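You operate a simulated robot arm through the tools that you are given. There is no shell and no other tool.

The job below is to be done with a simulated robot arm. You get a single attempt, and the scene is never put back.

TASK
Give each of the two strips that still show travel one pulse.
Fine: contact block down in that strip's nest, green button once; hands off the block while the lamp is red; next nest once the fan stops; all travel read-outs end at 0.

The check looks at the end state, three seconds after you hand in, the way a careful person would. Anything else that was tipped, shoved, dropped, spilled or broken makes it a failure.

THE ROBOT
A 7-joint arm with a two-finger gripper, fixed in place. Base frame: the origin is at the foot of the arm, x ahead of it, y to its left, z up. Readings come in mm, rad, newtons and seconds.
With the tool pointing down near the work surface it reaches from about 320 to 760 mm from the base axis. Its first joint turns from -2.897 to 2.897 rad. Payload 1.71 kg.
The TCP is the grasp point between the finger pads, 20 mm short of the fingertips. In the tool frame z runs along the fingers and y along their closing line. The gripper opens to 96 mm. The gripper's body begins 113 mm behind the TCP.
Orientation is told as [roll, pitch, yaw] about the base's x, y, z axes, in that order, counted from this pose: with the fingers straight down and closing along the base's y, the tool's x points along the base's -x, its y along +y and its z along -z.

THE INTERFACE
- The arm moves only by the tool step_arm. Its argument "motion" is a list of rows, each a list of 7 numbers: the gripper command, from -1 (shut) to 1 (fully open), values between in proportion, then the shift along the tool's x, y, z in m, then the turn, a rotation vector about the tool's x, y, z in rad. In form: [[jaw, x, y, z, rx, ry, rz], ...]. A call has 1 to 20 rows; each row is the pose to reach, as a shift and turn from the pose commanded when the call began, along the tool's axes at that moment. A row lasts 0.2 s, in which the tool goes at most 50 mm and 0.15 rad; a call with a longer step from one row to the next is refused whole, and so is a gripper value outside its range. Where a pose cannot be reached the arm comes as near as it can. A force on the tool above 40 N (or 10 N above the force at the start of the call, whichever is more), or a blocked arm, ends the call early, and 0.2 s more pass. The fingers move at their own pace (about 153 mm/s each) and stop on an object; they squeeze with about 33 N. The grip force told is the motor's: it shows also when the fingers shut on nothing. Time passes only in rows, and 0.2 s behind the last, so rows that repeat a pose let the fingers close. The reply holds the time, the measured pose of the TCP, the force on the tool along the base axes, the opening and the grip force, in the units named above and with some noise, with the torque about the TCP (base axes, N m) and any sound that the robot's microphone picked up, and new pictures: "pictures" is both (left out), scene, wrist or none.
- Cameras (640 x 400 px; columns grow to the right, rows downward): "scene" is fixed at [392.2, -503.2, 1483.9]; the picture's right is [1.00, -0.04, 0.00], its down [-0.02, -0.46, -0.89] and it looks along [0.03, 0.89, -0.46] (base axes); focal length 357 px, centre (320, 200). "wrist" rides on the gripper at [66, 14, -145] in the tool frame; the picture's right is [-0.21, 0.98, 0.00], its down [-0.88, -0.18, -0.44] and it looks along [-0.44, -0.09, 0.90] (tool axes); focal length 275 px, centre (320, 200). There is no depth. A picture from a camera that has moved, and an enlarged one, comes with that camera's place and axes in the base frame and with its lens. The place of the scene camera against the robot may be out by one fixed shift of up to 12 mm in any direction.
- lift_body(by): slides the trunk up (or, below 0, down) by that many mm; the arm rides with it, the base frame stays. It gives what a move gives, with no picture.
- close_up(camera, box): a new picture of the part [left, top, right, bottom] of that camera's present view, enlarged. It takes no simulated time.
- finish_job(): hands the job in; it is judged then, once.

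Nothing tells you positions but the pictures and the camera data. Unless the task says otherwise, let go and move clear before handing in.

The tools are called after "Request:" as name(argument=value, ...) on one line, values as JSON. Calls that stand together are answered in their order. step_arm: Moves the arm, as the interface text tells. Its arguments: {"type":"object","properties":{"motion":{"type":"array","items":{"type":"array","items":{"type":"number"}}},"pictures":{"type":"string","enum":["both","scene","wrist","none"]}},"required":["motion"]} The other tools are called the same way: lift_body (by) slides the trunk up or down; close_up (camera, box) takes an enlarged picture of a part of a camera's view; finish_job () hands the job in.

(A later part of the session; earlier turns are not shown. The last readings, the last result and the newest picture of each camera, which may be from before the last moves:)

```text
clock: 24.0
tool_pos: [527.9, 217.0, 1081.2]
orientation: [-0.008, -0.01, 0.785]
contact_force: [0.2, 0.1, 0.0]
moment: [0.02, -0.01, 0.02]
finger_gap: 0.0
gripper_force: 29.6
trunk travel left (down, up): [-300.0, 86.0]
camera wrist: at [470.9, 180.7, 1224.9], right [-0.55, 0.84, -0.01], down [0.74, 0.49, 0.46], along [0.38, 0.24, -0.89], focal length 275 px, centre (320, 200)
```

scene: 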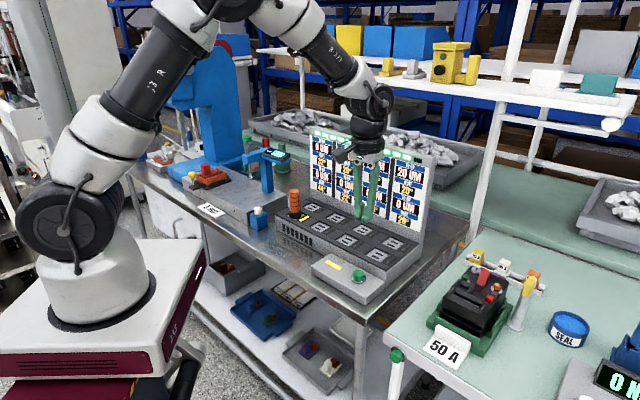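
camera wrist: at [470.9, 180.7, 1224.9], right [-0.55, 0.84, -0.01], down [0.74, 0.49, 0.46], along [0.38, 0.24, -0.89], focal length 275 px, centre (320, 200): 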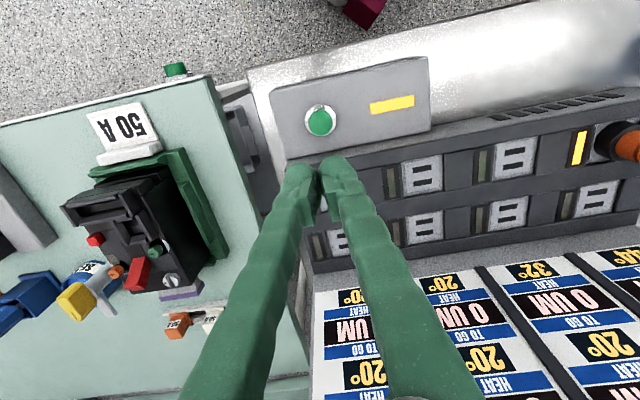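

The lamp is amber now (cooling). I'll travel back to above the block, opening the fingers, while it cools.

Request:
step_arm(motion=[[-1, -0.01, 0.035, 0, 0, 0, 0], [-1, -0.02, 0.08, 0, 0, 0, 0], [-1, -0.03, 0.125, 0, 0, 0, 0], [-1, -0.04, 0.17, 0, 0, 0, 0], [0, -0.05, 0.215, 0, 0, 0, 0], [1, -0.06, 0.26, 0, 0, 0, 0], [1, -0.07, 0.295, 0, 0, 0, 0], [1, -0.0754, 0.3196, 0, 0, 0, 0], [1, -0.0754, 0.3196, 0, 0, 0, 0], [1, -0.0754, 0.3196, 0, 0, 0, 0]])

Request:
close_up(camera="scene", box=[290, 115, 450, 215])

```text
clock: 26.2
tool_pos: [354.6, 495.7, 1080.9]
orientation: [-0.009, -0.01, 0.787]
contact_force: [0.8, -0.7, 0.1]
moment: [0.0, 0.02, -0.04]
finger_gap: 96.3
gripper_force: 0.0
trunk travel left (down, up): [-300.0, 86.0]
camera wrist: at [297.6, 460.4, 1225.0], right [-0.55, 0.84, -0.01], down [0.74, 0.49, 0.46], along [0.38, 0.24, -0.89], focal length 275 px, centre (320, 200)
```

scene: 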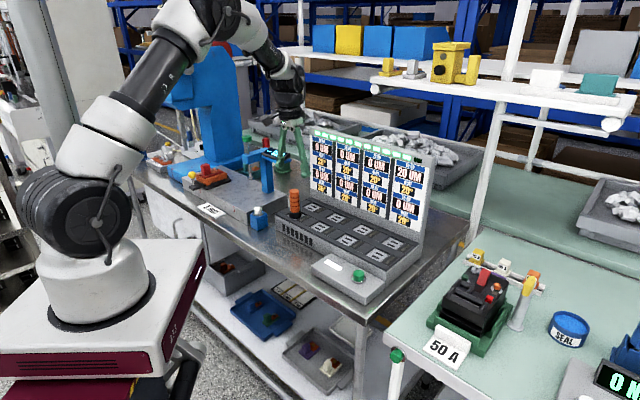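
wrist: 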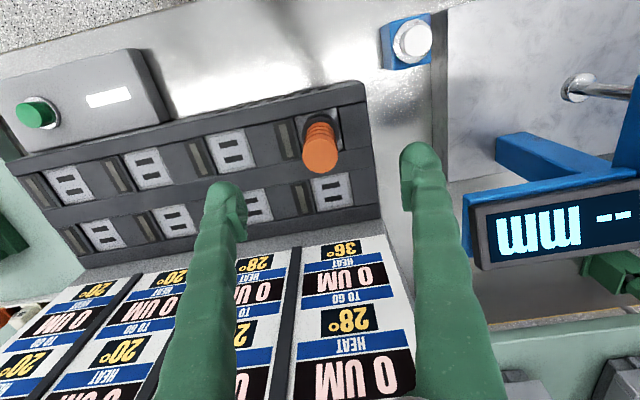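

```text
4.00 times, centred on (370, 165) of scene
camera zoom: at [392.2, -503.2, 1483.9], right [1.0, -0.04, 0.0], down [-0.02, -0.46, -0.89], along [0.03, 0.89, -0.46], focal length 1429 px, centre (120, 340)
```

zoom: 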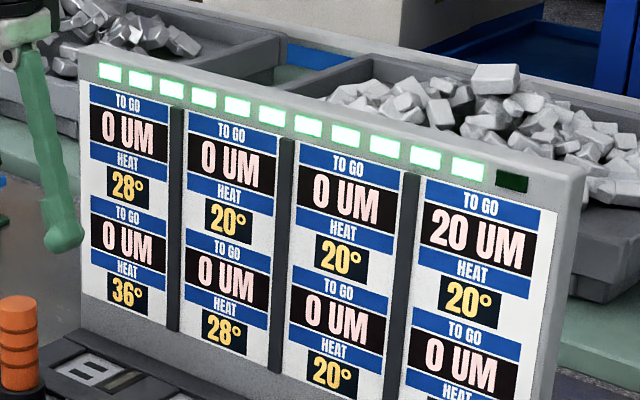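

The lamp is white again, and the heat has dropped to 36°/28°. I'll wait a couple of seconds to confirm that nothing is still running.

Request:
step_arm(motion=[[1, 0, 0, 0, 0, 0, 0], [1, 0, 0, 0, 0, 0, 0], [1, 0, 0, 0, 0, 0, 0], [1, 0, 0, 0, 0, 0, 0], [1, 0, 0, 0, 0, 0, 0], [1, 0, 0, 0, 0, 0, 0], [1, 0, 0, 0, 0, 0, 0], [1, 0, 0, 0, 0, 0, 0]], pictures="none")

Request:
close_up(camera="scene", box=[290, 115, 450, 215])

Request:
close_up(camera="scene", box=[250, 180, 410, 300])

Request:
close_up(camera="wrist", box=[160, 60, 480, 260])

```text
clock: 28.0
tool_pos: [355.3, 496.4, 1080.6]
orientation: [-0.009, -0.01, 0.785]
contact_force: [-0.3, -1.0, 0.3]
moment: [-0.03, -0.02, -0.01]
finger_gap: 96.1
gripper_force: 0.1
trunk travel left (down, up): [-300.0, 86.0]
```

```text
4.00 times, centred on (370, 165) of scene
camera zoom: at [392.2, -503.2, 1483.9], right [1.0, -0.04, 0.0], down [-0.02, -0.46, -0.89], along [0.03, 0.89, -0.46], focal length 1429 px, centre (120, 340)
```

zoom: 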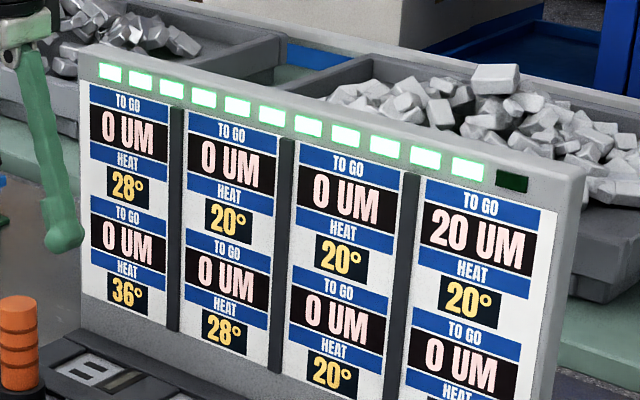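

```text
3.33 times, centred on (330, 240) of scene
camera zoom: at [392.2, -503.2, 1483.9], right [1.0, -0.04, 0.0], down [-0.02, -0.46, -0.89], along [0.03, 0.89, -0.46], focal length 1191 px, centre (287, 67)
```

zoom: 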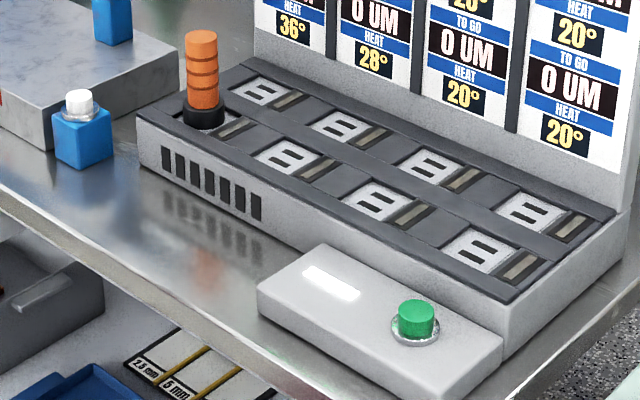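

```text
2.00 times, centred on (320, 160) of wrist
camera zoom: at [297.9, 460.1, 1225.1], right [-0.55, 0.84, -0.01], down [0.74, 0.49, 0.46], along [0.38, 0.24, -0.89], focal length 551 px, centre (320, 280)
```

zoom: 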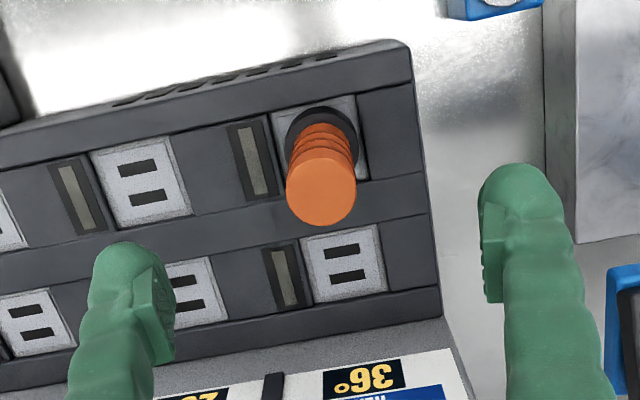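

The read-outs are steady, the lamp is white and the fan is silent, so the block may be moved. I'll descend around the handle and grip it.

Request:
step_arm(motion=[[1, 0, 0, 0.03, 0, 0, 0], [1, 0, 0, 0.06, 0, 0, 0], [1, 0, 0, 0.085, 0, 0, 0], [1, 0, 0, 0.1035, 0, 0, 0], [1, 0, 0, 0.1035, 0, 0, 0], [0, 0, 0, 0.1035, 0, 0, 0], [-1, 0, 0, 0.1035, 0, 0, 0], [-1, 0, 0, 0.1035, 0, 0, 0], [-1, 0, 0, 0.1035, 0, 0, 0]])

```text
clock: 30.0
tool_pos: [355.6, 498.7, 977.2]
orientation: [-0.007, -0.009, 0.785]
contact_force: [0.4, 0.0, -0.5]
moment: [0.04, -0.03, 0.01]
finger_gap: 28.7
gripper_force: 33.3
trunk travel left (down, up): [-300.0, 86.0]
camera wrist: at [297.3, 462.1, 1120.7], right [-0.55, 0.84, -0.01], down [0.74, 0.49, 0.46], along [0.38, 0.24, -0.89], focal length 275 px, centre (320, 200)
```

scene: 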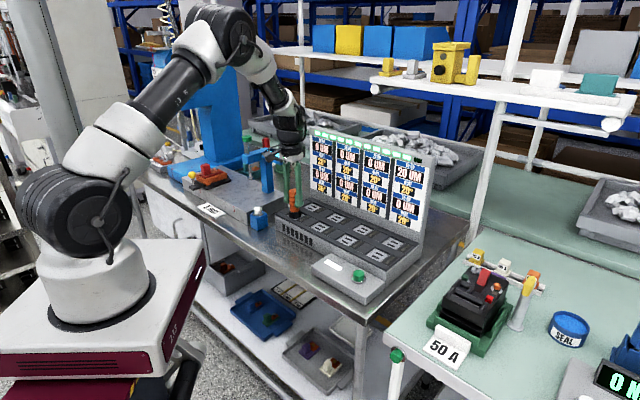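
wrist: 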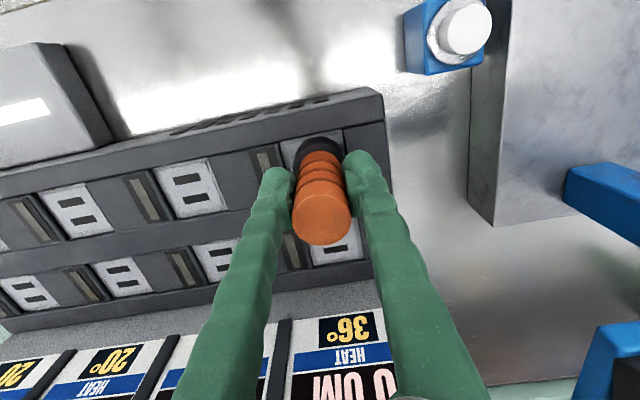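

Gripped. Before going to the back-right nest, which is close to the read-out panel, I want to see how much clearance the wrist has from the panel.

Request:
close_up(camera="scene", box=[250, 80, 410, 180])

Request:
close_up(camera="scene", box=[250, 140, 350, 220])

```text
4.00 times, centred on (330, 130) of scene
camera zoom: at [392.2, -503.2, 1483.9], right [1.0, -0.04, 0.0], down [-0.02, -0.46, -0.89], along [0.03, 0.89, -0.46], focal length 1429 px, centre (280, 480)
```

zoom: 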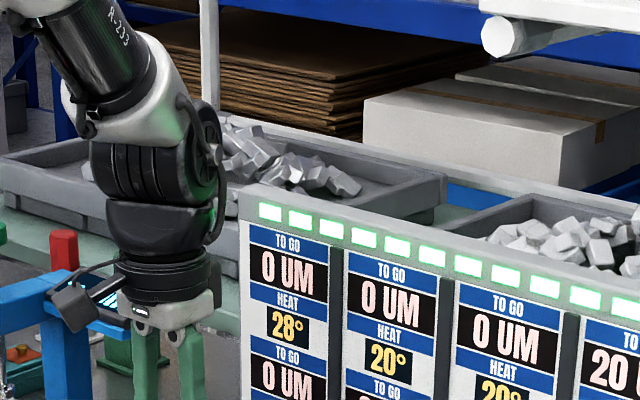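

```text
5.00 times, centred on (300, 180) of scene
camera zoom: at [392.2, -503.2, 1483.9], right [1.0, -0.04, 0.0], down [-0.02, -0.46, -0.89], along [0.03, 0.89, -0.46], focal length 1786 px, centre (420, 300)
```

zoom: 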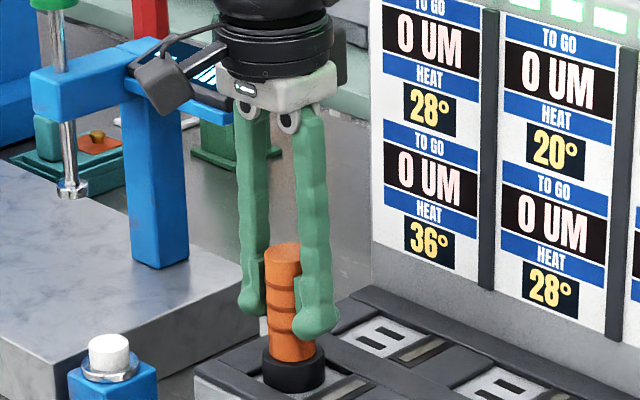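

The wrist cylinder (about 40 mm radius) would come within a few millimetres of the panel at the back nest. I'll re-grip the round handle with the tool tilted about its closing line, so that the hand leans away from the panel while the block stays upright.

Request:
step_arm(motion=[[-0.2, 0, 0, 0, 0, 0, 0], [0.4, 0, 0, 0, 0, 0, 0], [1, 0, 0, 0, 0, 0, 0], [1, 0, 0, -0.004, 0, -0.07, 0], [1, 0, 0, -0.01, 0, -0.14, 0], [1, 0, 0, -0.01, 0, -0.2, 0], [1, 0, 0, -0.01, 0, -0.2, 0], [1, 0, 0, -0.01, 0, -0.2, 0]])

Request:
close_up(camera="scene", box=[250, 140, 350, 220])

```text
clock: 31.8
tool_pos: [354.2, 496.6, 987.4]
orientation: [-0.009, -0.213, 0.788]
contact_force: [-0.1, 0.0, -0.2]
moment: [0.02, -0.03, -0.01]
finger_gap: 96.0
gripper_force: 0.3
trunk travel left (down, up): [-300.0, 86.0]
camera wrist: at [278.0, 441.7, 1114.6], right [-0.55, 0.83, 0.03], down [0.67, 0.41, 0.62], along [0.5, 0.36, -0.78], focal length 275 px, centre (320, 200)
```

scene: 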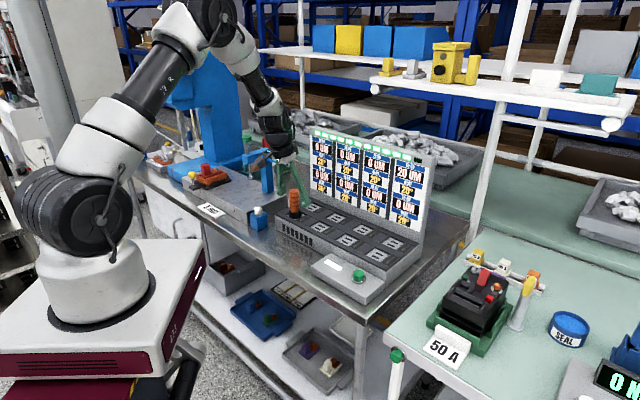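
wrist: 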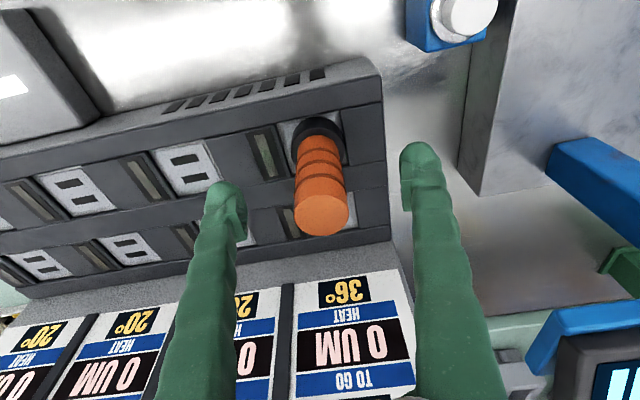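

```text
5.00 times, centred on (300, 180) of scene
camera zoom: at [392.2, -503.2, 1483.9], right [1.0, -0.04, 0.0], down [-0.02, -0.46, -0.89], along [0.03, 0.89, -0.46], focal length 1786 px, centre (420, 300)
```

zoom: 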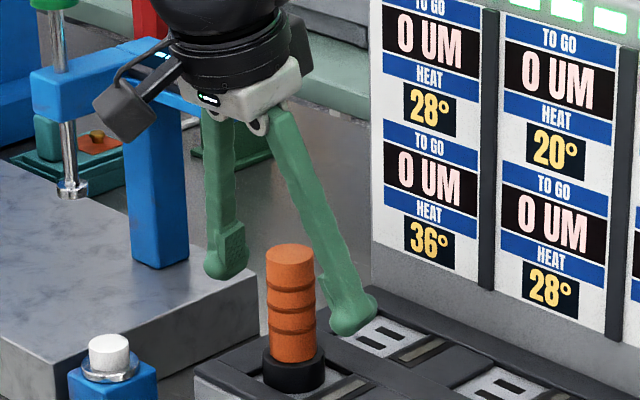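

The handle is still centred between the fingers. I'll nudge back 2 mm and close, then lift straight up (60 mm in base z, allowing for the tilt).

Request:
step_arm(motion=[[1, 0.002, 0, 0, 0, 0, 0], [0.2, 0.002, 0, 0, 0, 0, 0], [-0.4, 0.002, 0, 0, 0, 0, 0], [-1, 0.002, 0, 0, 0, 0, 0], [-1, 0.002, 0, 0, 0, 0, 0], [-1, 0.002, 0, 0, 0, 0, 0]], pictures="wrist")

```text
clock: 33.2
tool_pos: [353.2, 496.3, 987.3]
orientation: [-0.009, -0.211, 0.787]
contact_force: [-0.3, 0.9, 0.3]
moment: [0.14, 0.08, -0.03]
finger_gap: 28.9
gripper_force: 33.1
trunk travel left (down, up): [-300.0, 86.0]
camera wrist: at [277.2, 440.5, 1114.5], right [-0.55, 0.83, 0.04], down [0.67, 0.41, 0.62], along [0.5, 0.36, -0.78], focal length 275 px, centre (320, 200)
```

wrist: 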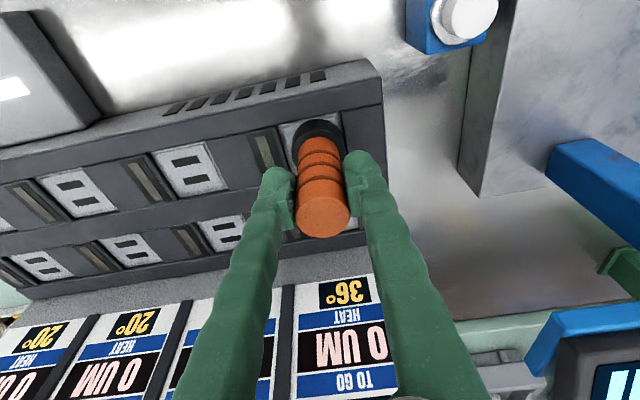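

Gripped with a 12° lean. I'll lift straight up 60 mm first and check that the block comes up upright.

Request:
step_arm(motion=[[-1, -0.001, 0, -0.0049, 0, 0, 0], [-1, -0.003, 0, -0.0147, 0, 0, 0], [-1, -0.006, 0, -0.0294, 0, 0, 0], [-1, -0.0089, 0, -0.0441, 0, 0, 0], [-1, -0.0119, 0, -0.0588, 0, 0, 0], [-1, -0.0119, 0, -0.0588, 0, 0, 0], [-1, -0.0119, 0, -0.0588, 0, 0, 0]])

Request:
close_up(camera="scene", box=[250, 140, 350, 220])

Request:
close_up(camera="wrist", box=[130, 80, 450, 280])

```text
clock: 34.8
tool_pos: [350.3, 493.3, 1047.7]
orientation: [-0.009, -0.211, 0.787]
contact_force: [0.6, 0.1, -4.5]
moment: [-0.01, 0.04, 0.0]
finger_gap: 28.8
gripper_force: 32.9
trunk travel left (down, up): [-300.0, 86.0]
camera wrist: at [274.1, 438.4, 1174.0], right [-0.55, 0.83, 0.03], down [0.67, 0.41, 0.62], along [0.5, 0.36, -0.78], focal length 275 px, centre (320, 200)
```

scene: 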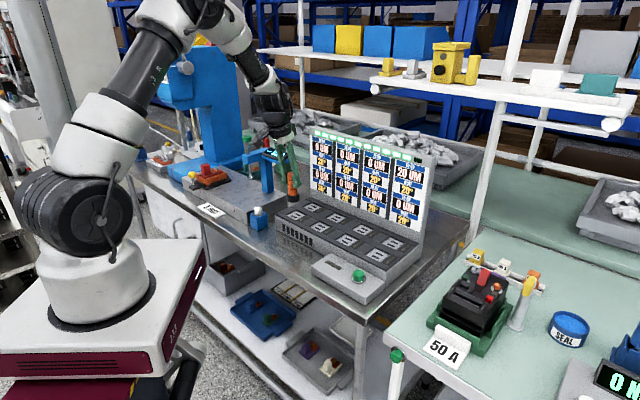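
wrist: 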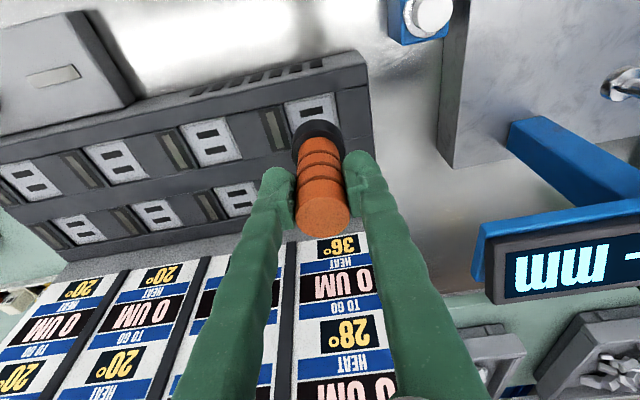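

```text
5.00 times, centred on (300, 180) of scene
camera zoom: at [392.2, -503.2, 1483.9], right [1.0, -0.04, 0.0], down [-0.02, -0.46, -0.89], along [0.03, 0.89, -0.46], focal length 1786 px, centre (420, 300)
```

zoom: 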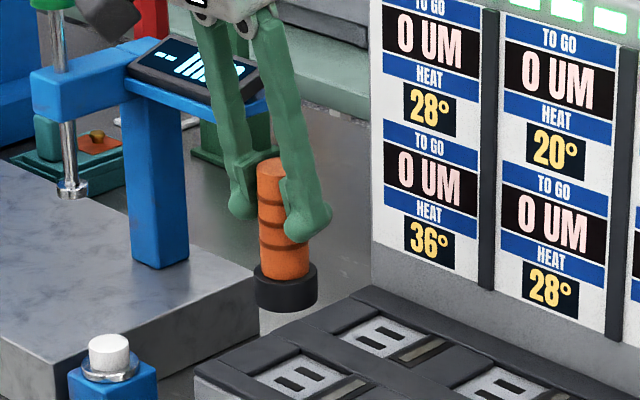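

```text
2.00 times, centred on (290, 180) of wrist
camera zoom: at [274.1, 438.4, 1174.0], right [-0.55, 0.83, 0.03], down [0.67, 0.41, 0.62], along [0.5, 0.36, -0.78], focal length 551 px, centre (380, 240)
```

zoom: 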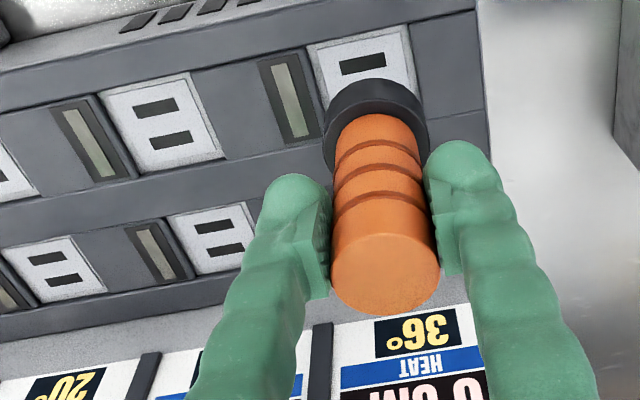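

I'll look more closely at whether the block hangs upright.

Request:
close_up(camera="scene", box=[274, 165, 322, 210])

Request:
close_up(camera="wrist", box=[270, 100, 370, 250])

```text
8.89 times, centred on (298, 188) of scene
camera zoom: at [392.2, -503.2, 1483.9], right [1.0, -0.04, 0.0], down [-0.02, -0.46, -0.89], along [0.03, 0.89, -0.46], focal length 3175 px, centre (516, 311)
```

zoom: 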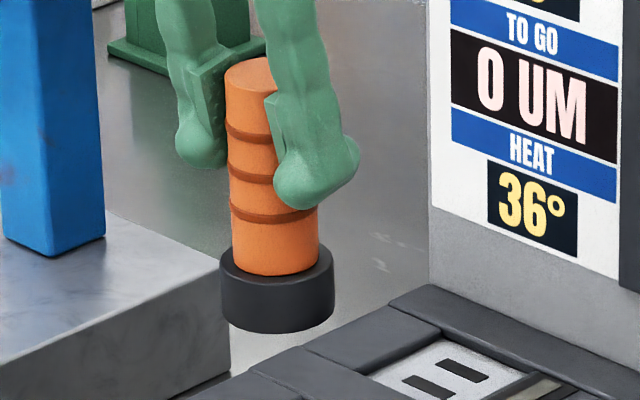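

```text
2.67 times, centred on (320, 175) of wrist
camera zoom: at [274.1, 438.4, 1174.0], right [-0.55, 0.83, 0.03], down [0.67, 0.41, 0.62], along [0.5, 0.36, -0.78], focal length 734 px, centre (320, 267)
```

zoom: 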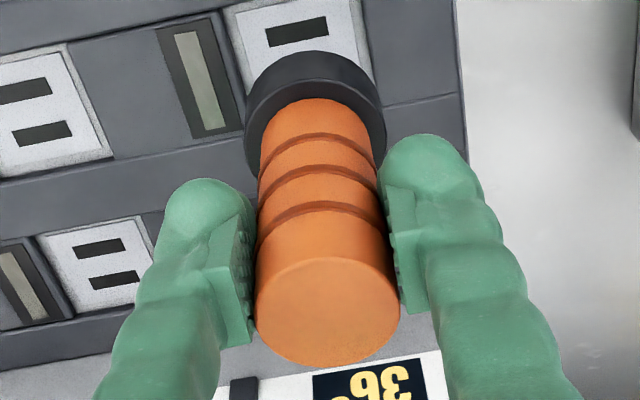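

The block hangs upright. I'll carry it along the front row to column 4 (319 mm), still well away from the panel.

Request:
step_arm(motion=[[-1, -0.002, -0.02, 0.0004, 0, 0, 0], [-1, -0.004, -0.05, 0.0008, 0, 0, 0], [-1, -0.006, -0.085, 0.0012, 0, 0, 0], [-1, -0.008, -0.12, 0.0016, 0, 0, 0], [-1, -0.01, -0.155, 0.002, 0, 0, 0], [-1, -0.012, -0.19, 0.0024, 0, 0, 0], [-1, -0.014, -0.225, 0.0028, 0, 0, 0], [-1, -0.016, -0.26, 0.0032, 0, 0, 0], [-1, -0.018, -0.29, 0.0036, 0, 0, 0], [-1, -0.0196, -0.31, 0.004, 0, 0, 0], [-1, -0.0196, -0.3192, 0.004, 0, 0, 0], [-1, -0.0196, -0.3192, 0.004, 0, 0, 0], [-1, -0.0196, -0.3192, 0.004, 0, 0, 0]])

Request:
close_up(camera="wrist", box=[190, 80, 510, 280])

```text
clock: 37.6
tool_pos: [592.9, 283.5, 1049.6]
orientation: [-0.007, -0.21, 0.786]
contact_force: [-0.7, -0.4, -5.1]
moment: [0.03, 0.02, -0.03]
finger_gap: 28.4
gripper_force: 32.5
trunk travel left (down, up): [-300.0, 86.0]
camera wrist: at [515.0, 228.0, 1177.3], right [-0.55, 0.83, 0.03], down [0.67, 0.41, 0.62], along [0.5, 0.36, -0.78], focal length 275 px, centre (320, 200)
```

scene: 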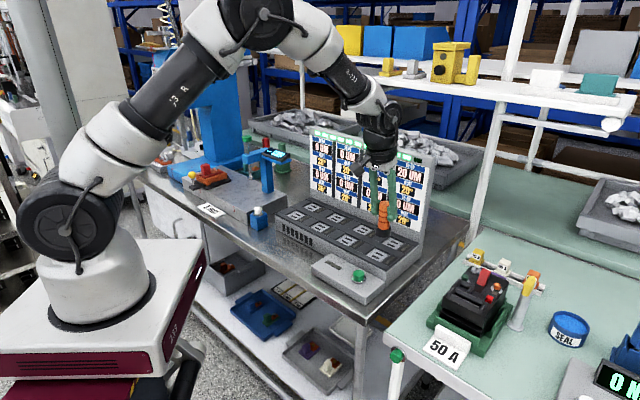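
wrist: 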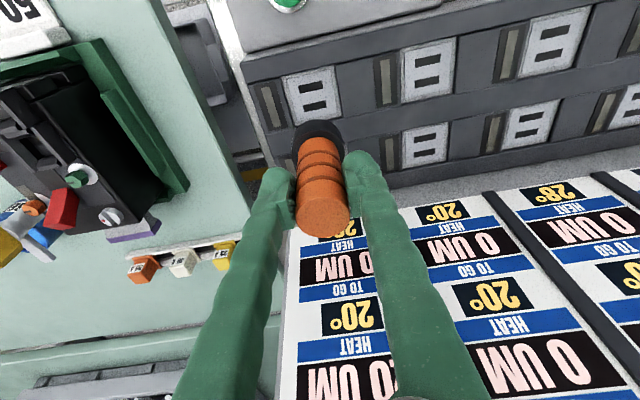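

```text
2.00 times, centred on (350, 180) of wrist
camera zoom: at [515.0, 228.0, 1177.3], right [-0.55, 0.83, 0.03], down [0.67, 0.41, 0.62], along [0.5, 0.36, -0.78], focal length 551 px, centre (260, 240)
```

zoom: 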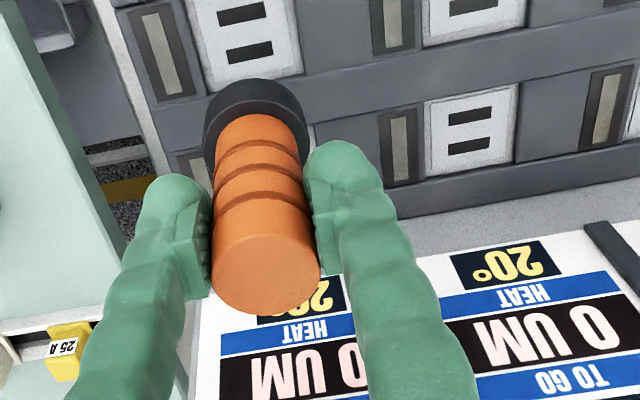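

Nest column 4 is in view; back-right nest should be at about (637, 330). I'll move 58 mm toward it and 4 mm along +y, staying high.

Request:
step_arm(motion=[[-1, -0.012, 0.001, 0.0024, 0, 0, 0], [-1, -0.028, 0.002, 0.0057, 0, 0, 0], [-1, -0.044, 0.003, 0.0089, 0, 0, 0], [-1, -0.0574, 0.004, 0.0116, 0, 0, 0], [-1, -0.0574, 0.004, 0.0116, 0, 0, 0], [-1, -0.0574, 0.004, 0.0116, 0, 0, 0]])

Request:
close_up(camera="wrist", box=[230, 80, 470, 230])

Request:
close_up(camera="scene", box=[330, 130, 450, 270])

```text
clock: 39.0
tool_pos: [631.2, 330.3, 1050.1]
orientation: [-0.008, -0.211, 0.787]
contact_force: [-0.1, -0.4, -4.2]
moment: [-0.03, 0.01, 0.02]
finger_gap: 28.6
gripper_force: 32.7
trunk travel left (down, up): [-300.0, 86.0]
camera wrist: at [554.2, 274.5, 1177.7], right [-0.55, 0.83, 0.03], down [0.67, 0.41, 0.62], along [0.5, 0.36, -0.78], focal length 275 px, centre (320, 200)
```

scene: 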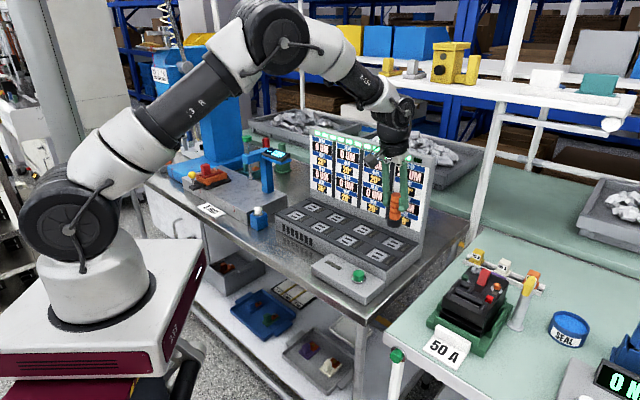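
wrist: 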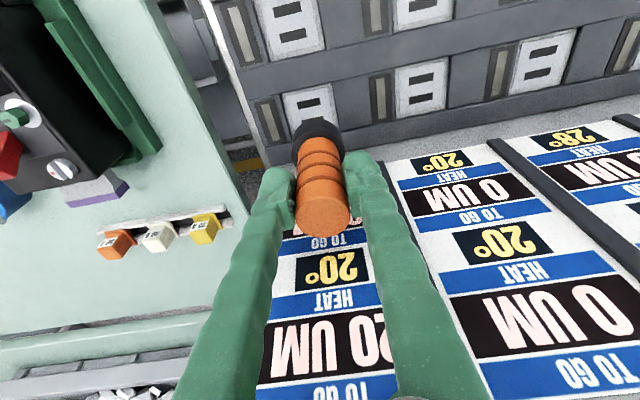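

```text
2.67 times, centred on (350, 155) of wrist
camera zoom: at [554.2, 274.5, 1177.7], right [-0.55, 0.83, 0.03], down [0.67, 0.41, 0.62], along [0.5, 0.36, -0.78], focal length 734 px, centre (240, 320)
```

zoom: 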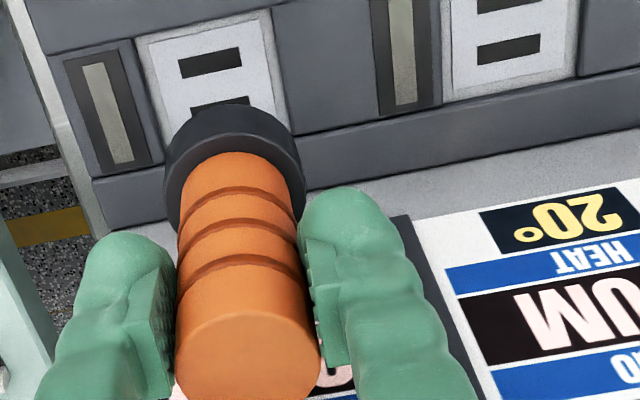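

```text
2.86 times, centred on (390, 200) of scene
camera zoom: at [392.2, -503.2, 1483.9], right [1.0, -0.04, 0.0], down [-0.02, -0.46, -0.89], along [0.03, 0.89, -0.46], focal length 1020 px, centre (120, 200)
```

zoom: 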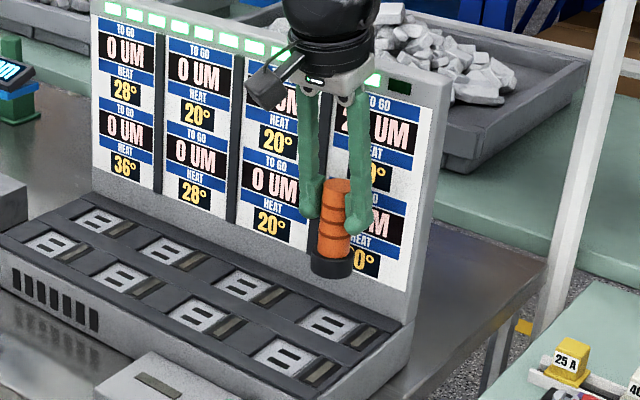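

The tool is about 2–3 mm too far toward the panel and along +y compared with the former seat. I'll correct this and descend 45 mm, then check again.

Request:
step_arm(motion=[[-1, 0.004, -0.0028, -0.0008, 0, 0, 0], [-1, 0.006, -0.0028, 0.0105, 0, 0, 0], [-1, 0.0085, -0.0028, 0.022, 0, 0, 0], [-1, 0.011, -0.0028, 0.034, 0, 0, 0], [-1, 0.0129, -0.0028, 0.0433, 0, 0, 0], [-1, 0.0129, -0.0028, 0.0433, 0, 0, 0], [-1, 0.0129, -0.0028, 0.0433, 0, 0, 0]])

Request:
close_up(camera="wrist", box=[230, 80, 470, 230])

Request:
close_up(camera="scene", box=[340, 140, 440, 270])

Request:
close_up(camera="scene", box=[360, 190, 440, 250])

```text
clock: 40.6
tool_pos: [630.1, 323.9, 1005.2]
orientation: [-0.009, -0.209, 0.786]
contact_force: [0.7, -0.4, -4.6]
moment: [-0.02, 0.04, -0.01]
finger_gap: 28.7
gripper_force: 32.8
trunk travel left (down, up): [-300.0, 86.0]
camera wrist: at [553.7, 268.5, 1132.6], right [-0.55, 0.83, 0.03], down [0.67, 0.41, 0.62], along [0.5, 0.36, -0.78], focal length 275 px, centre (320, 200)
```

scene: 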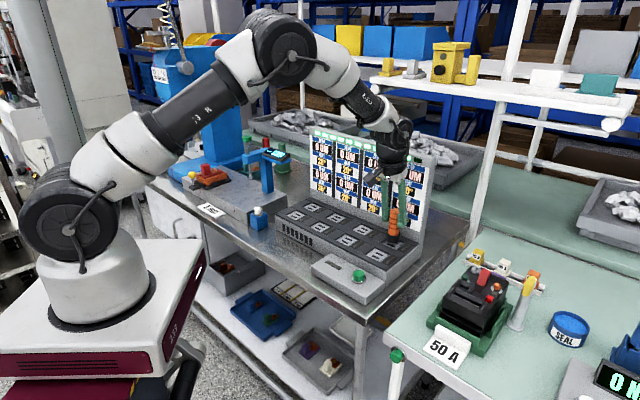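
wrist: 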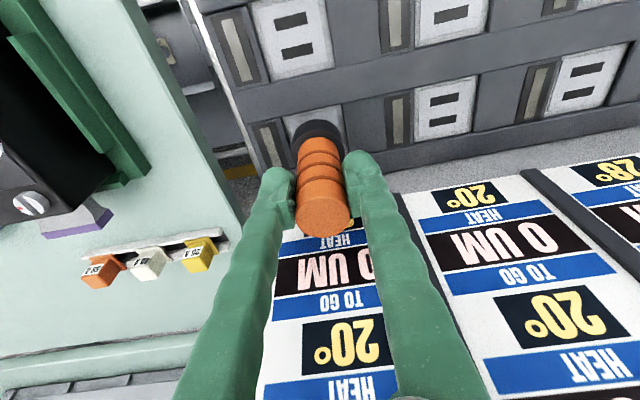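

```text
2.67 times, centred on (350, 155) of wrist
camera zoom: at [553.7, 268.5, 1132.6], right [-0.55, 0.83, 0.03], down [0.67, 0.41, 0.62], along [0.5, 0.36, -0.78], focal length 734 px, centre (240, 320)
```

zoom: 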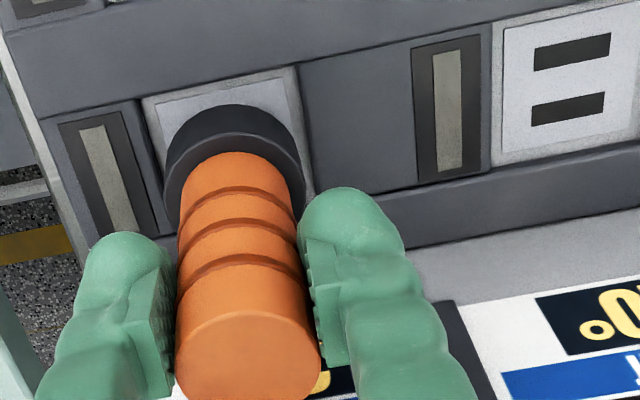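

```text
3.08 times, centred on (390, 205) of scene
camera zoom: at [392.2, -503.2, 1483.9], right [1.0, -0.04, 0.0], down [-0.02, -0.46, -0.89], along [0.03, 0.89, -0.46], focal length 1099 px, centre (105, 185)
```

zoom: 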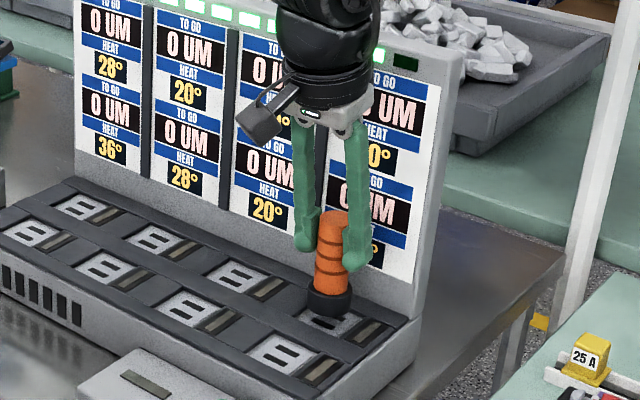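

```text
6.67 times, centred on (400, 220) of scene
camera zoom: at [392.2, -503.2, 1483.9], right [1.0, -0.04, 0.0], down [-0.02, -0.46, -0.89], along [0.03, 0.89, -0.46], focal length 2381 px, centre (-213, 67)
```

zoom: 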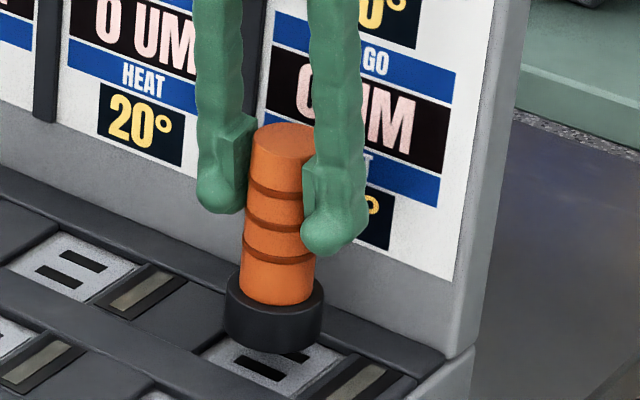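

It is now slightly too far toward the robot (about 2.5 mm) and along -y (about 2 mm). I'll correct and descend to just above the plate.

Request:
step_arm(motion=[[-1, -0.00245, 0.002, 0.0005, 0, 0, 0], [-1, -0.0013, 0.002, 0.0065, 0, 0, 0], [-1, 0, 0.002, 0.0125, 0, 0, 0], [-1, 0.0006, 0.002, 0.0155, 0, 0, 0], [-1, 0.0006, 0.002, 0.0155, 0, 0, 0], [-1, 0.0006, 0.002, 0.0155, 0, 0, 0]])

Request:
close_up(camera="wrist", box=[230, 80, 470, 230])

Request:
close_up(camera="scene", box=[340, 210, 420, 270])

```text
clock: 42.0
tool_pos: [631.3, 326.9, 989.4]
orientation: [-0.009, -0.21, 0.786]
contact_force: [-0.1, -0.4, -4.3]
moment: [-0.01, 0.05, 0.02]
finger_gap: 29.0
gripper_force: 33.3
trunk travel left (down, up): [-300.0, 86.0]
camera wrist: at [554.9, 271.6, 1117.5], right [-0.55, 0.83, 0.03], down [0.67, 0.41, 0.62], along [0.5, 0.36, -0.78], focal length 275 px, centre (320, 200)
```

scene: 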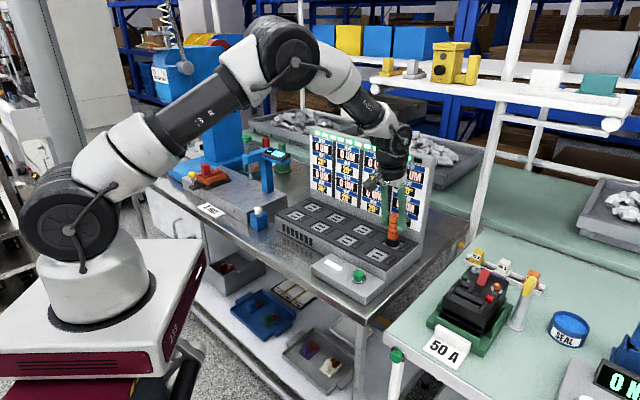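
wrist: 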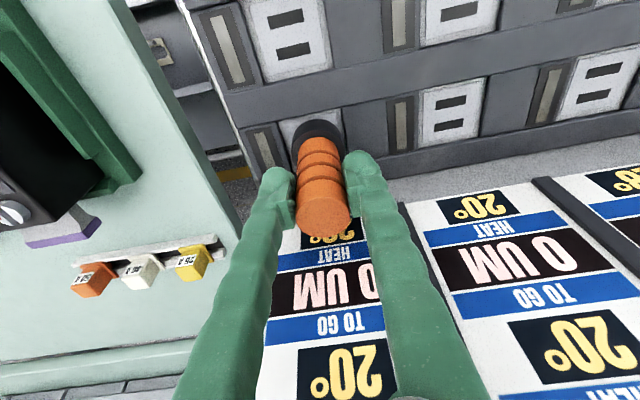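

```text
2.67 times, centred on (350, 155) of wrist
camera zoom: at [554.9, 271.6, 1117.5], right [-0.55, 0.83, 0.03], down [0.67, 0.41, 0.62], along [0.5, 0.36, -0.78], focal length 734 px, centre (240, 320)
```

zoom: 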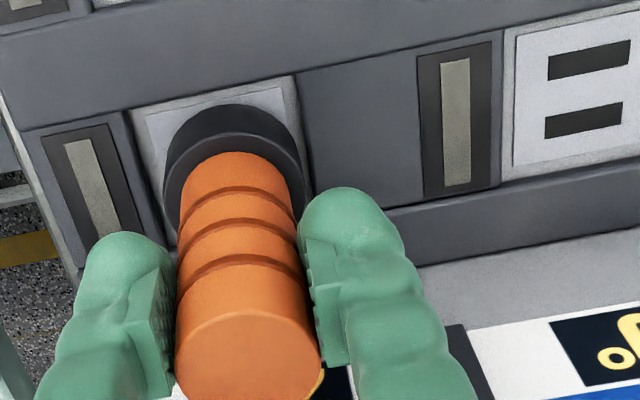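

```text
6.67 times, centred on (380, 240) of scene
camera zoom: at [392.2, -503.2, 1483.9], right [1.0, -0.04, 0.0], down [-0.02, -0.46, -0.89], along [0.03, 0.89, -0.46], focal length 2381 px, centre (-80, -67)
```

zoom: 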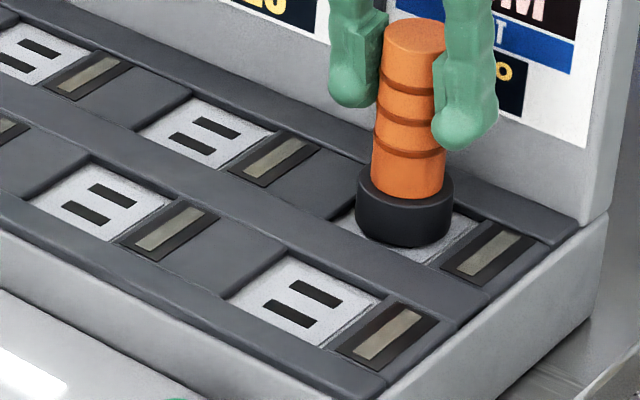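

The lamp is white: the nest has recognised the block. I'll lower the last 2 mm until it rests.

Request:
step_arm(motion=[[-1, 0.0002, 0, 0.001, 0, 0, 0], [-1, 0.0004, 0, 0.002, 0, 0, 0]], pictures="none")

```text
clock: 42.6
tool_pos: [631.5, 327.8, 988.6]
orientation: [-0.008, -0.209, 0.787]
contact_force: [-0.6, 0.7, -4.6]
moment: [0.02, 0.03, -0.02]
finger_gap: 28.6
gripper_force: 33.1
trunk travel left (down, up): [-300.0, 86.0]
```

Request:
step_arm(motion=[[-1, 0.0002, 0, 0.001, 0, 0, 0], [-1, 0.0002, 0, 0.001, 0, 0, 0]], pictures="none")

Request:
step_arm(motion=[[-1, 0.0002, 0, 0.001, 0, 0, 0], [-1, 0.0002, 0, 0.001, 0, 0, 0]], pictures="none")

```text
clock: 43.2
tool_pos: [632.4, 328.7, 987.0]
orientation: [-0.008, -0.21, 0.786]
contact_force: [0.5, -0.1, -1.1]
moment: [0.01, 0.0, -0.02]
finger_gap: 28.6
gripper_force: 32.9
trunk travel left (down, up): [-300.0, 86.0]
```

```text
clock: 43.8
tool_pos: [631.3, 328.6, 986.8]
orientation: [-0.01, -0.212, 0.786]
contact_force: [1.5, -0.4, 9.7]
moment: [0.09, 0.04, -0.03]
finger_gap: 28.7
gripper_force: 32.8
trunk travel left (down, up): [-300.0, 86.0]
```

The block rests in the nest. I'll open and withdraw along the tool axis, which goes up and away from the panel.

Request:
step_arm(motion=[[-0.2, 0, 0, 0, 0, 0, 0], [0.3, 0, 0, 0, 0, 0, 0], [1, 0, 0, 0, 0, 0, 0], [1, 0, 0, 0, 0, 0, 0], [1, 0, 0, -0.02, 0, 0, 0], [1, 0, 0, -0.05, 0, 0, 0], [1, 0, 0, -0.08, 0, 0, 0], [1, 0, 0, -0.11, 0, 0, 0], [1, 0, 0, -0.11, 0, 0, 0]])

Request:
close_up(camera="scene", box=[310, 190, 430, 290])

Request:
close_up(camera="wrist", box=[190, 40, 510, 240])

```text
clock: 45.8
tool_pos: [615.2, 311.1, 1091.1]
orientation: [-0.008, -0.211, 0.786]
contact_force: [0.1, 0.5, -0.3]
moment: [0.01, -0.01, 0.01]
finger_gap: 95.8
gripper_force: 0.1
trunk travel left (down, up): [-300.0, 86.0]
camera wrist: at [538.2, 255.3, 1218.9], right [-0.55, 0.83, 0.03], down [0.67, 0.41, 0.62], along [0.5, 0.36, -0.78], focal length 275 px, centre (320, 200)
```

scene: 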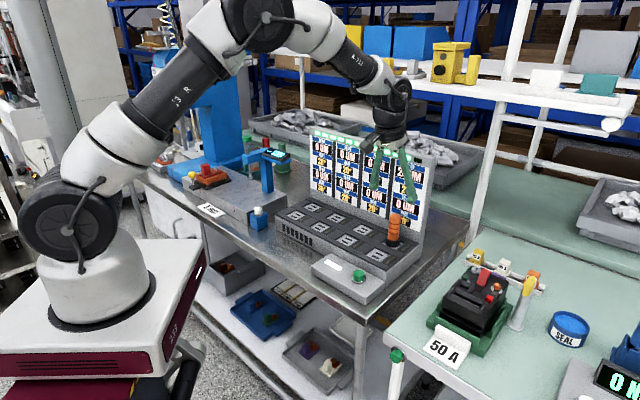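
wrist: 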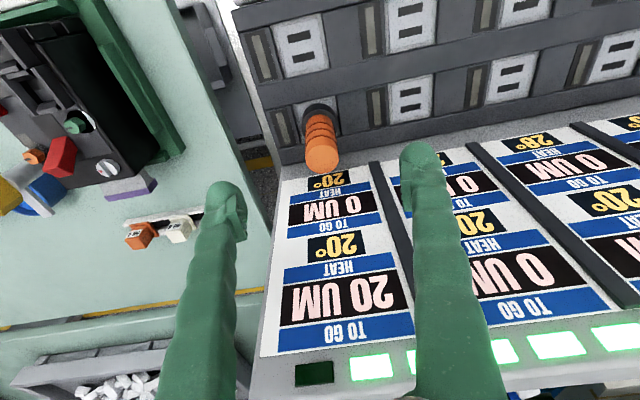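

```text
4.00 times, centred on (370, 240) of scene
camera zoom: at [392.2, -503.2, 1483.9], right [1.0, -0.04, 0.0], down [-0.02, -0.46, -0.89], along [0.03, 0.89, -0.46], focal length 1429 px, centre (120, 40)
```

zoom: 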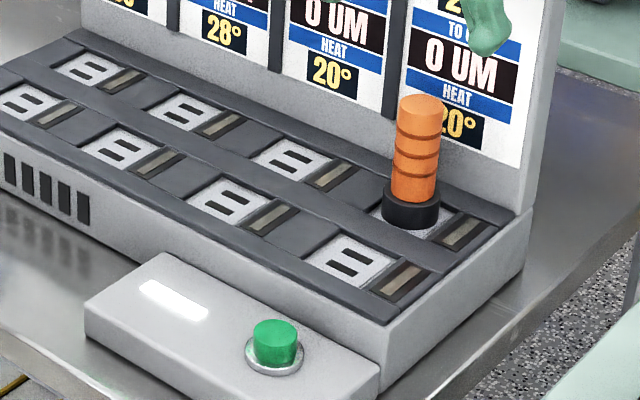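

```text
2.00 times, centred on (350, 140) of wrist
camera zoom: at [538.2, 255.3, 1218.9], right [-0.55, 0.83, 0.03], down [0.67, 0.41, 0.62], along [0.5, 0.36, -0.78], focal length 551 px, centre (260, 320)
```

zoom: 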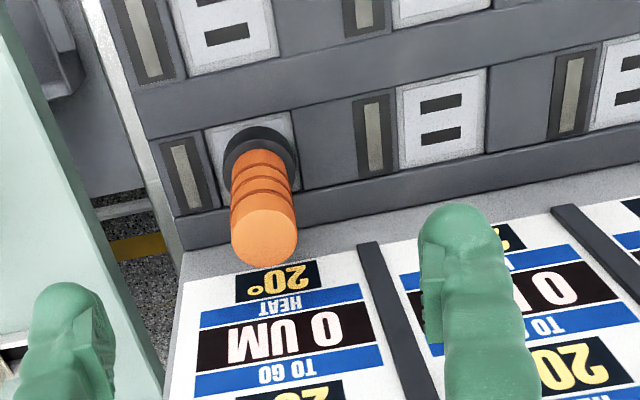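

The block stands upright and centred in the back-right nest with the lamp white. I'll straighten the tool, shut the fingers and go back above the green button.

Request:
step_arm(motion=[[1, 0.025, 0, -0.004, 0, 0, 0], [0, 0.06, -0.002, -0.008, 0, 0.07, 0], [-1, 0.095, -0.004, -0.012, 0, 0.14, 0], [-1, 0.1269, -0.0049, -0.0145, 0, 0.2, 0], [-1, 0.1269, -0.0049, -0.0145, 0, 0.2, 0], [-1, 0.1269, -0.0049, -0.0145, 0, 0.2, 0], [-1, 0.1269, -0.0049, -0.0145, 0, 0.2, 0]])

Request:
close_up(camera="wrist", box=[200, 40, 440, 190])

```text
clock: 47.4
tool_pos: [526.1, 219.7, 1080.0]
orientation: [-0.008, -0.011, 0.784]
contact_force: [0.1, 0.4, -1.1]
moment: [-0.01, 0.0, -0.01]
finger_gap: 0.0
gripper_force: 29.5
trunk travel left (down, up): [-300.0, 86.0]
camera wrist: at [469.1, 183.1, 1224.2], right [-0.55, 0.84, -0.01], down [0.74, 0.49, 0.46], along [0.38, 0.24, -0.89], focal length 275 px, centre (320, 200)
```

scene: 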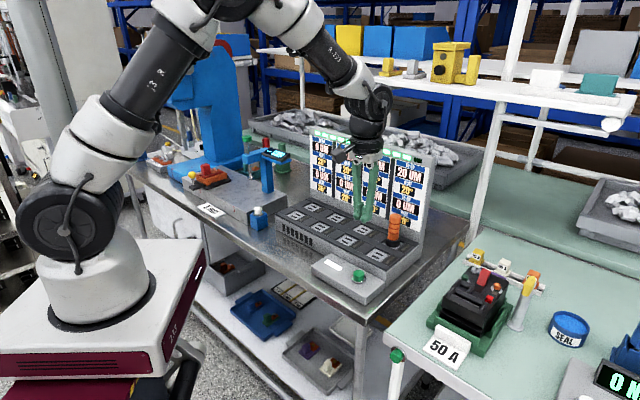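
wrist: 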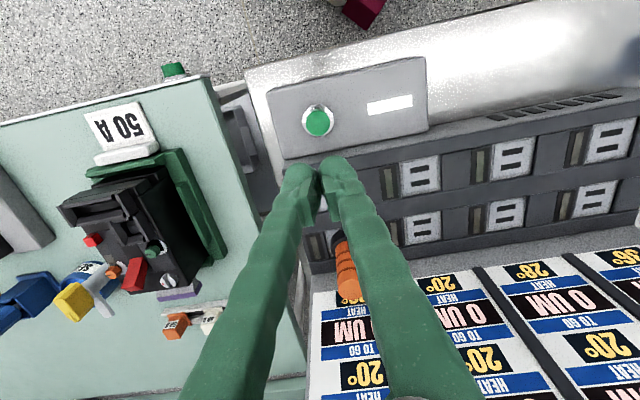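

```text
2.67 times, centred on (320, 115) of wrist
camera zoom: at [469.1, 183.1, 1224.2], right [-0.55, 0.84, -0.01], down [0.74, 0.49, 0.46], along [0.38, 0.24, -0.89], focal length 734 px, centre (320, 427)
```

zoom: 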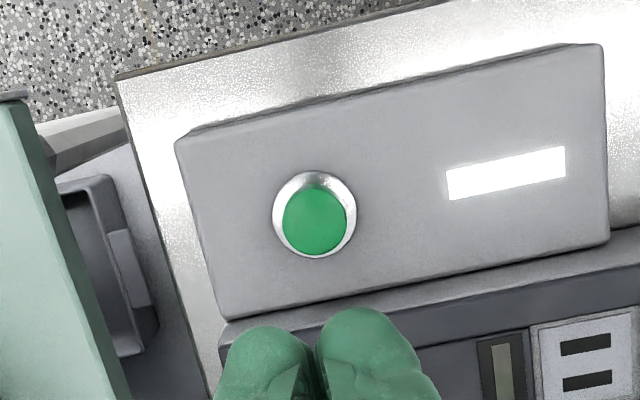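

The earlier successful press was at (529, 218), so I'll shift 3 mm along -tool y and descend to just above the button.

Request:
step_arm(motion=[[-1, 0, -0.003, 0.02, 0, 0, 0], [-1, 0, -0.003, 0.06, 0, 0, 0], [-1, 0, -0.003, 0.1, 0, 0, 0], [-1, 0, -0.003, 0.135, 0, 0, 0], [-1, 0, -0.003, 0.149, 0, 0, 0], [-1, 0, -0.003, 0.149, 0, 0, 0], [-1, 0, -0.003, 0.149, 0, 0, 0]], pictures="none")

Request:
close_up(camera="scene", box=[320, 240, 400, 300])

Request:
close_up(camera="wrist", box=[240, 100, 400, 200])

```text
clock: 49.0
tool_pos: [531.6, 213.3, 932.0]
orientation: [-0.008, -0.011, 0.785]
contact_force: [0.2, -0.2, -0.5]
moment: [0.0, -0.01, 0.03]
finger_gap: 0.0
gripper_force: 29.8
trunk travel left (down, up): [-300.0, 86.0]
```

```text
6.67 times, centred on (360, 270) of scene
camera zoom: at [392.2, -503.2, 1483.9], right [1.0, -0.04, 0.0], down [-0.02, -0.46, -0.89], along [0.03, 0.89, -0.46], focal length 2381 px, centre (53, -267)
```

zoom: 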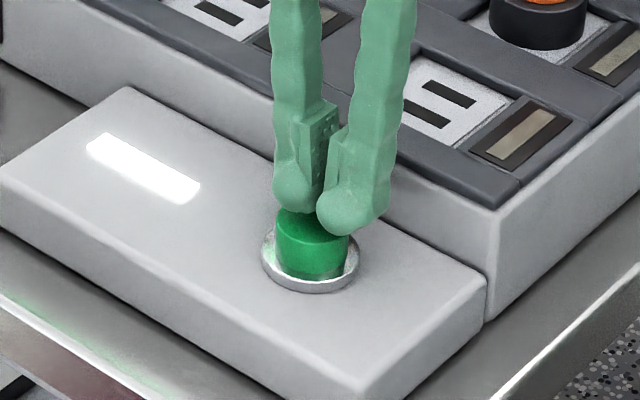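

```text
4.00 times, centred on (320, 150) of wrist
camera zoom: at [473.8, 177.5, 1077.1], right [-0.55, 0.84, -0.01], down [0.74, 0.49, 0.46], along [0.38, 0.24, -0.89], focal length 1101 px, centre (320, 400)
```

zoom: 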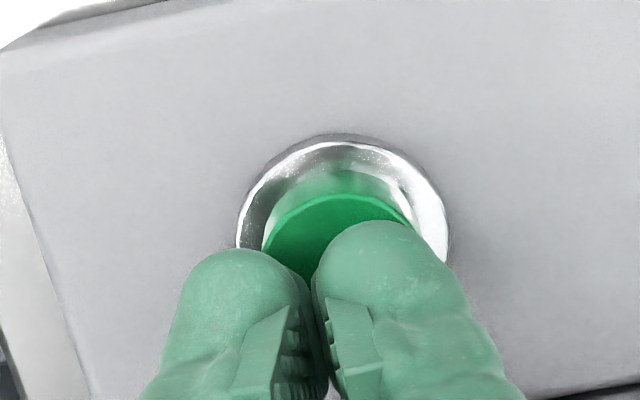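

I'll shift 4 mm back along +y and then press in small steps.

Request:
step_arm(motion=[[-1, 0, 0.004, 0, 0, 0, 0], [-1, 0, 0.004, 0.003, 0, 0, 0], [-1, 0, 0.004, 0.006, 0, 0, 0]], pictures="none")

Request:
step_arm(motion=[[-1, 0, 0, 0.002, 0, 0, 0], [-1, 0, 0, 0.003, 0, 0, 0]], pictures="none")

```text
clock: 49.8
tool_pos: [529.0, 217.8, 927.1]
orientation: [-0.008, -0.01, 0.787]
contact_force: [1.1, -0.4, 1.0]
moment: [-0.02, -0.02, -0.01]
finger_gap: 0.0
gripper_force: 30.3
trunk travel left (down, up): [-300.0, 86.0]
```

```text
clock: 50.4
tool_pos: [529.6, 218.5, 923.5]
orientation: [-0.009, -0.011, 0.785]
contact_force: [-1.1, -1.1, 2.7]
moment: [-0.01, 0.01, -0.01]
finger_gap: 6.1
gripper_force: 30.0
trunk travel left (down, up): [-300.0, 86.0]
heard: click
```

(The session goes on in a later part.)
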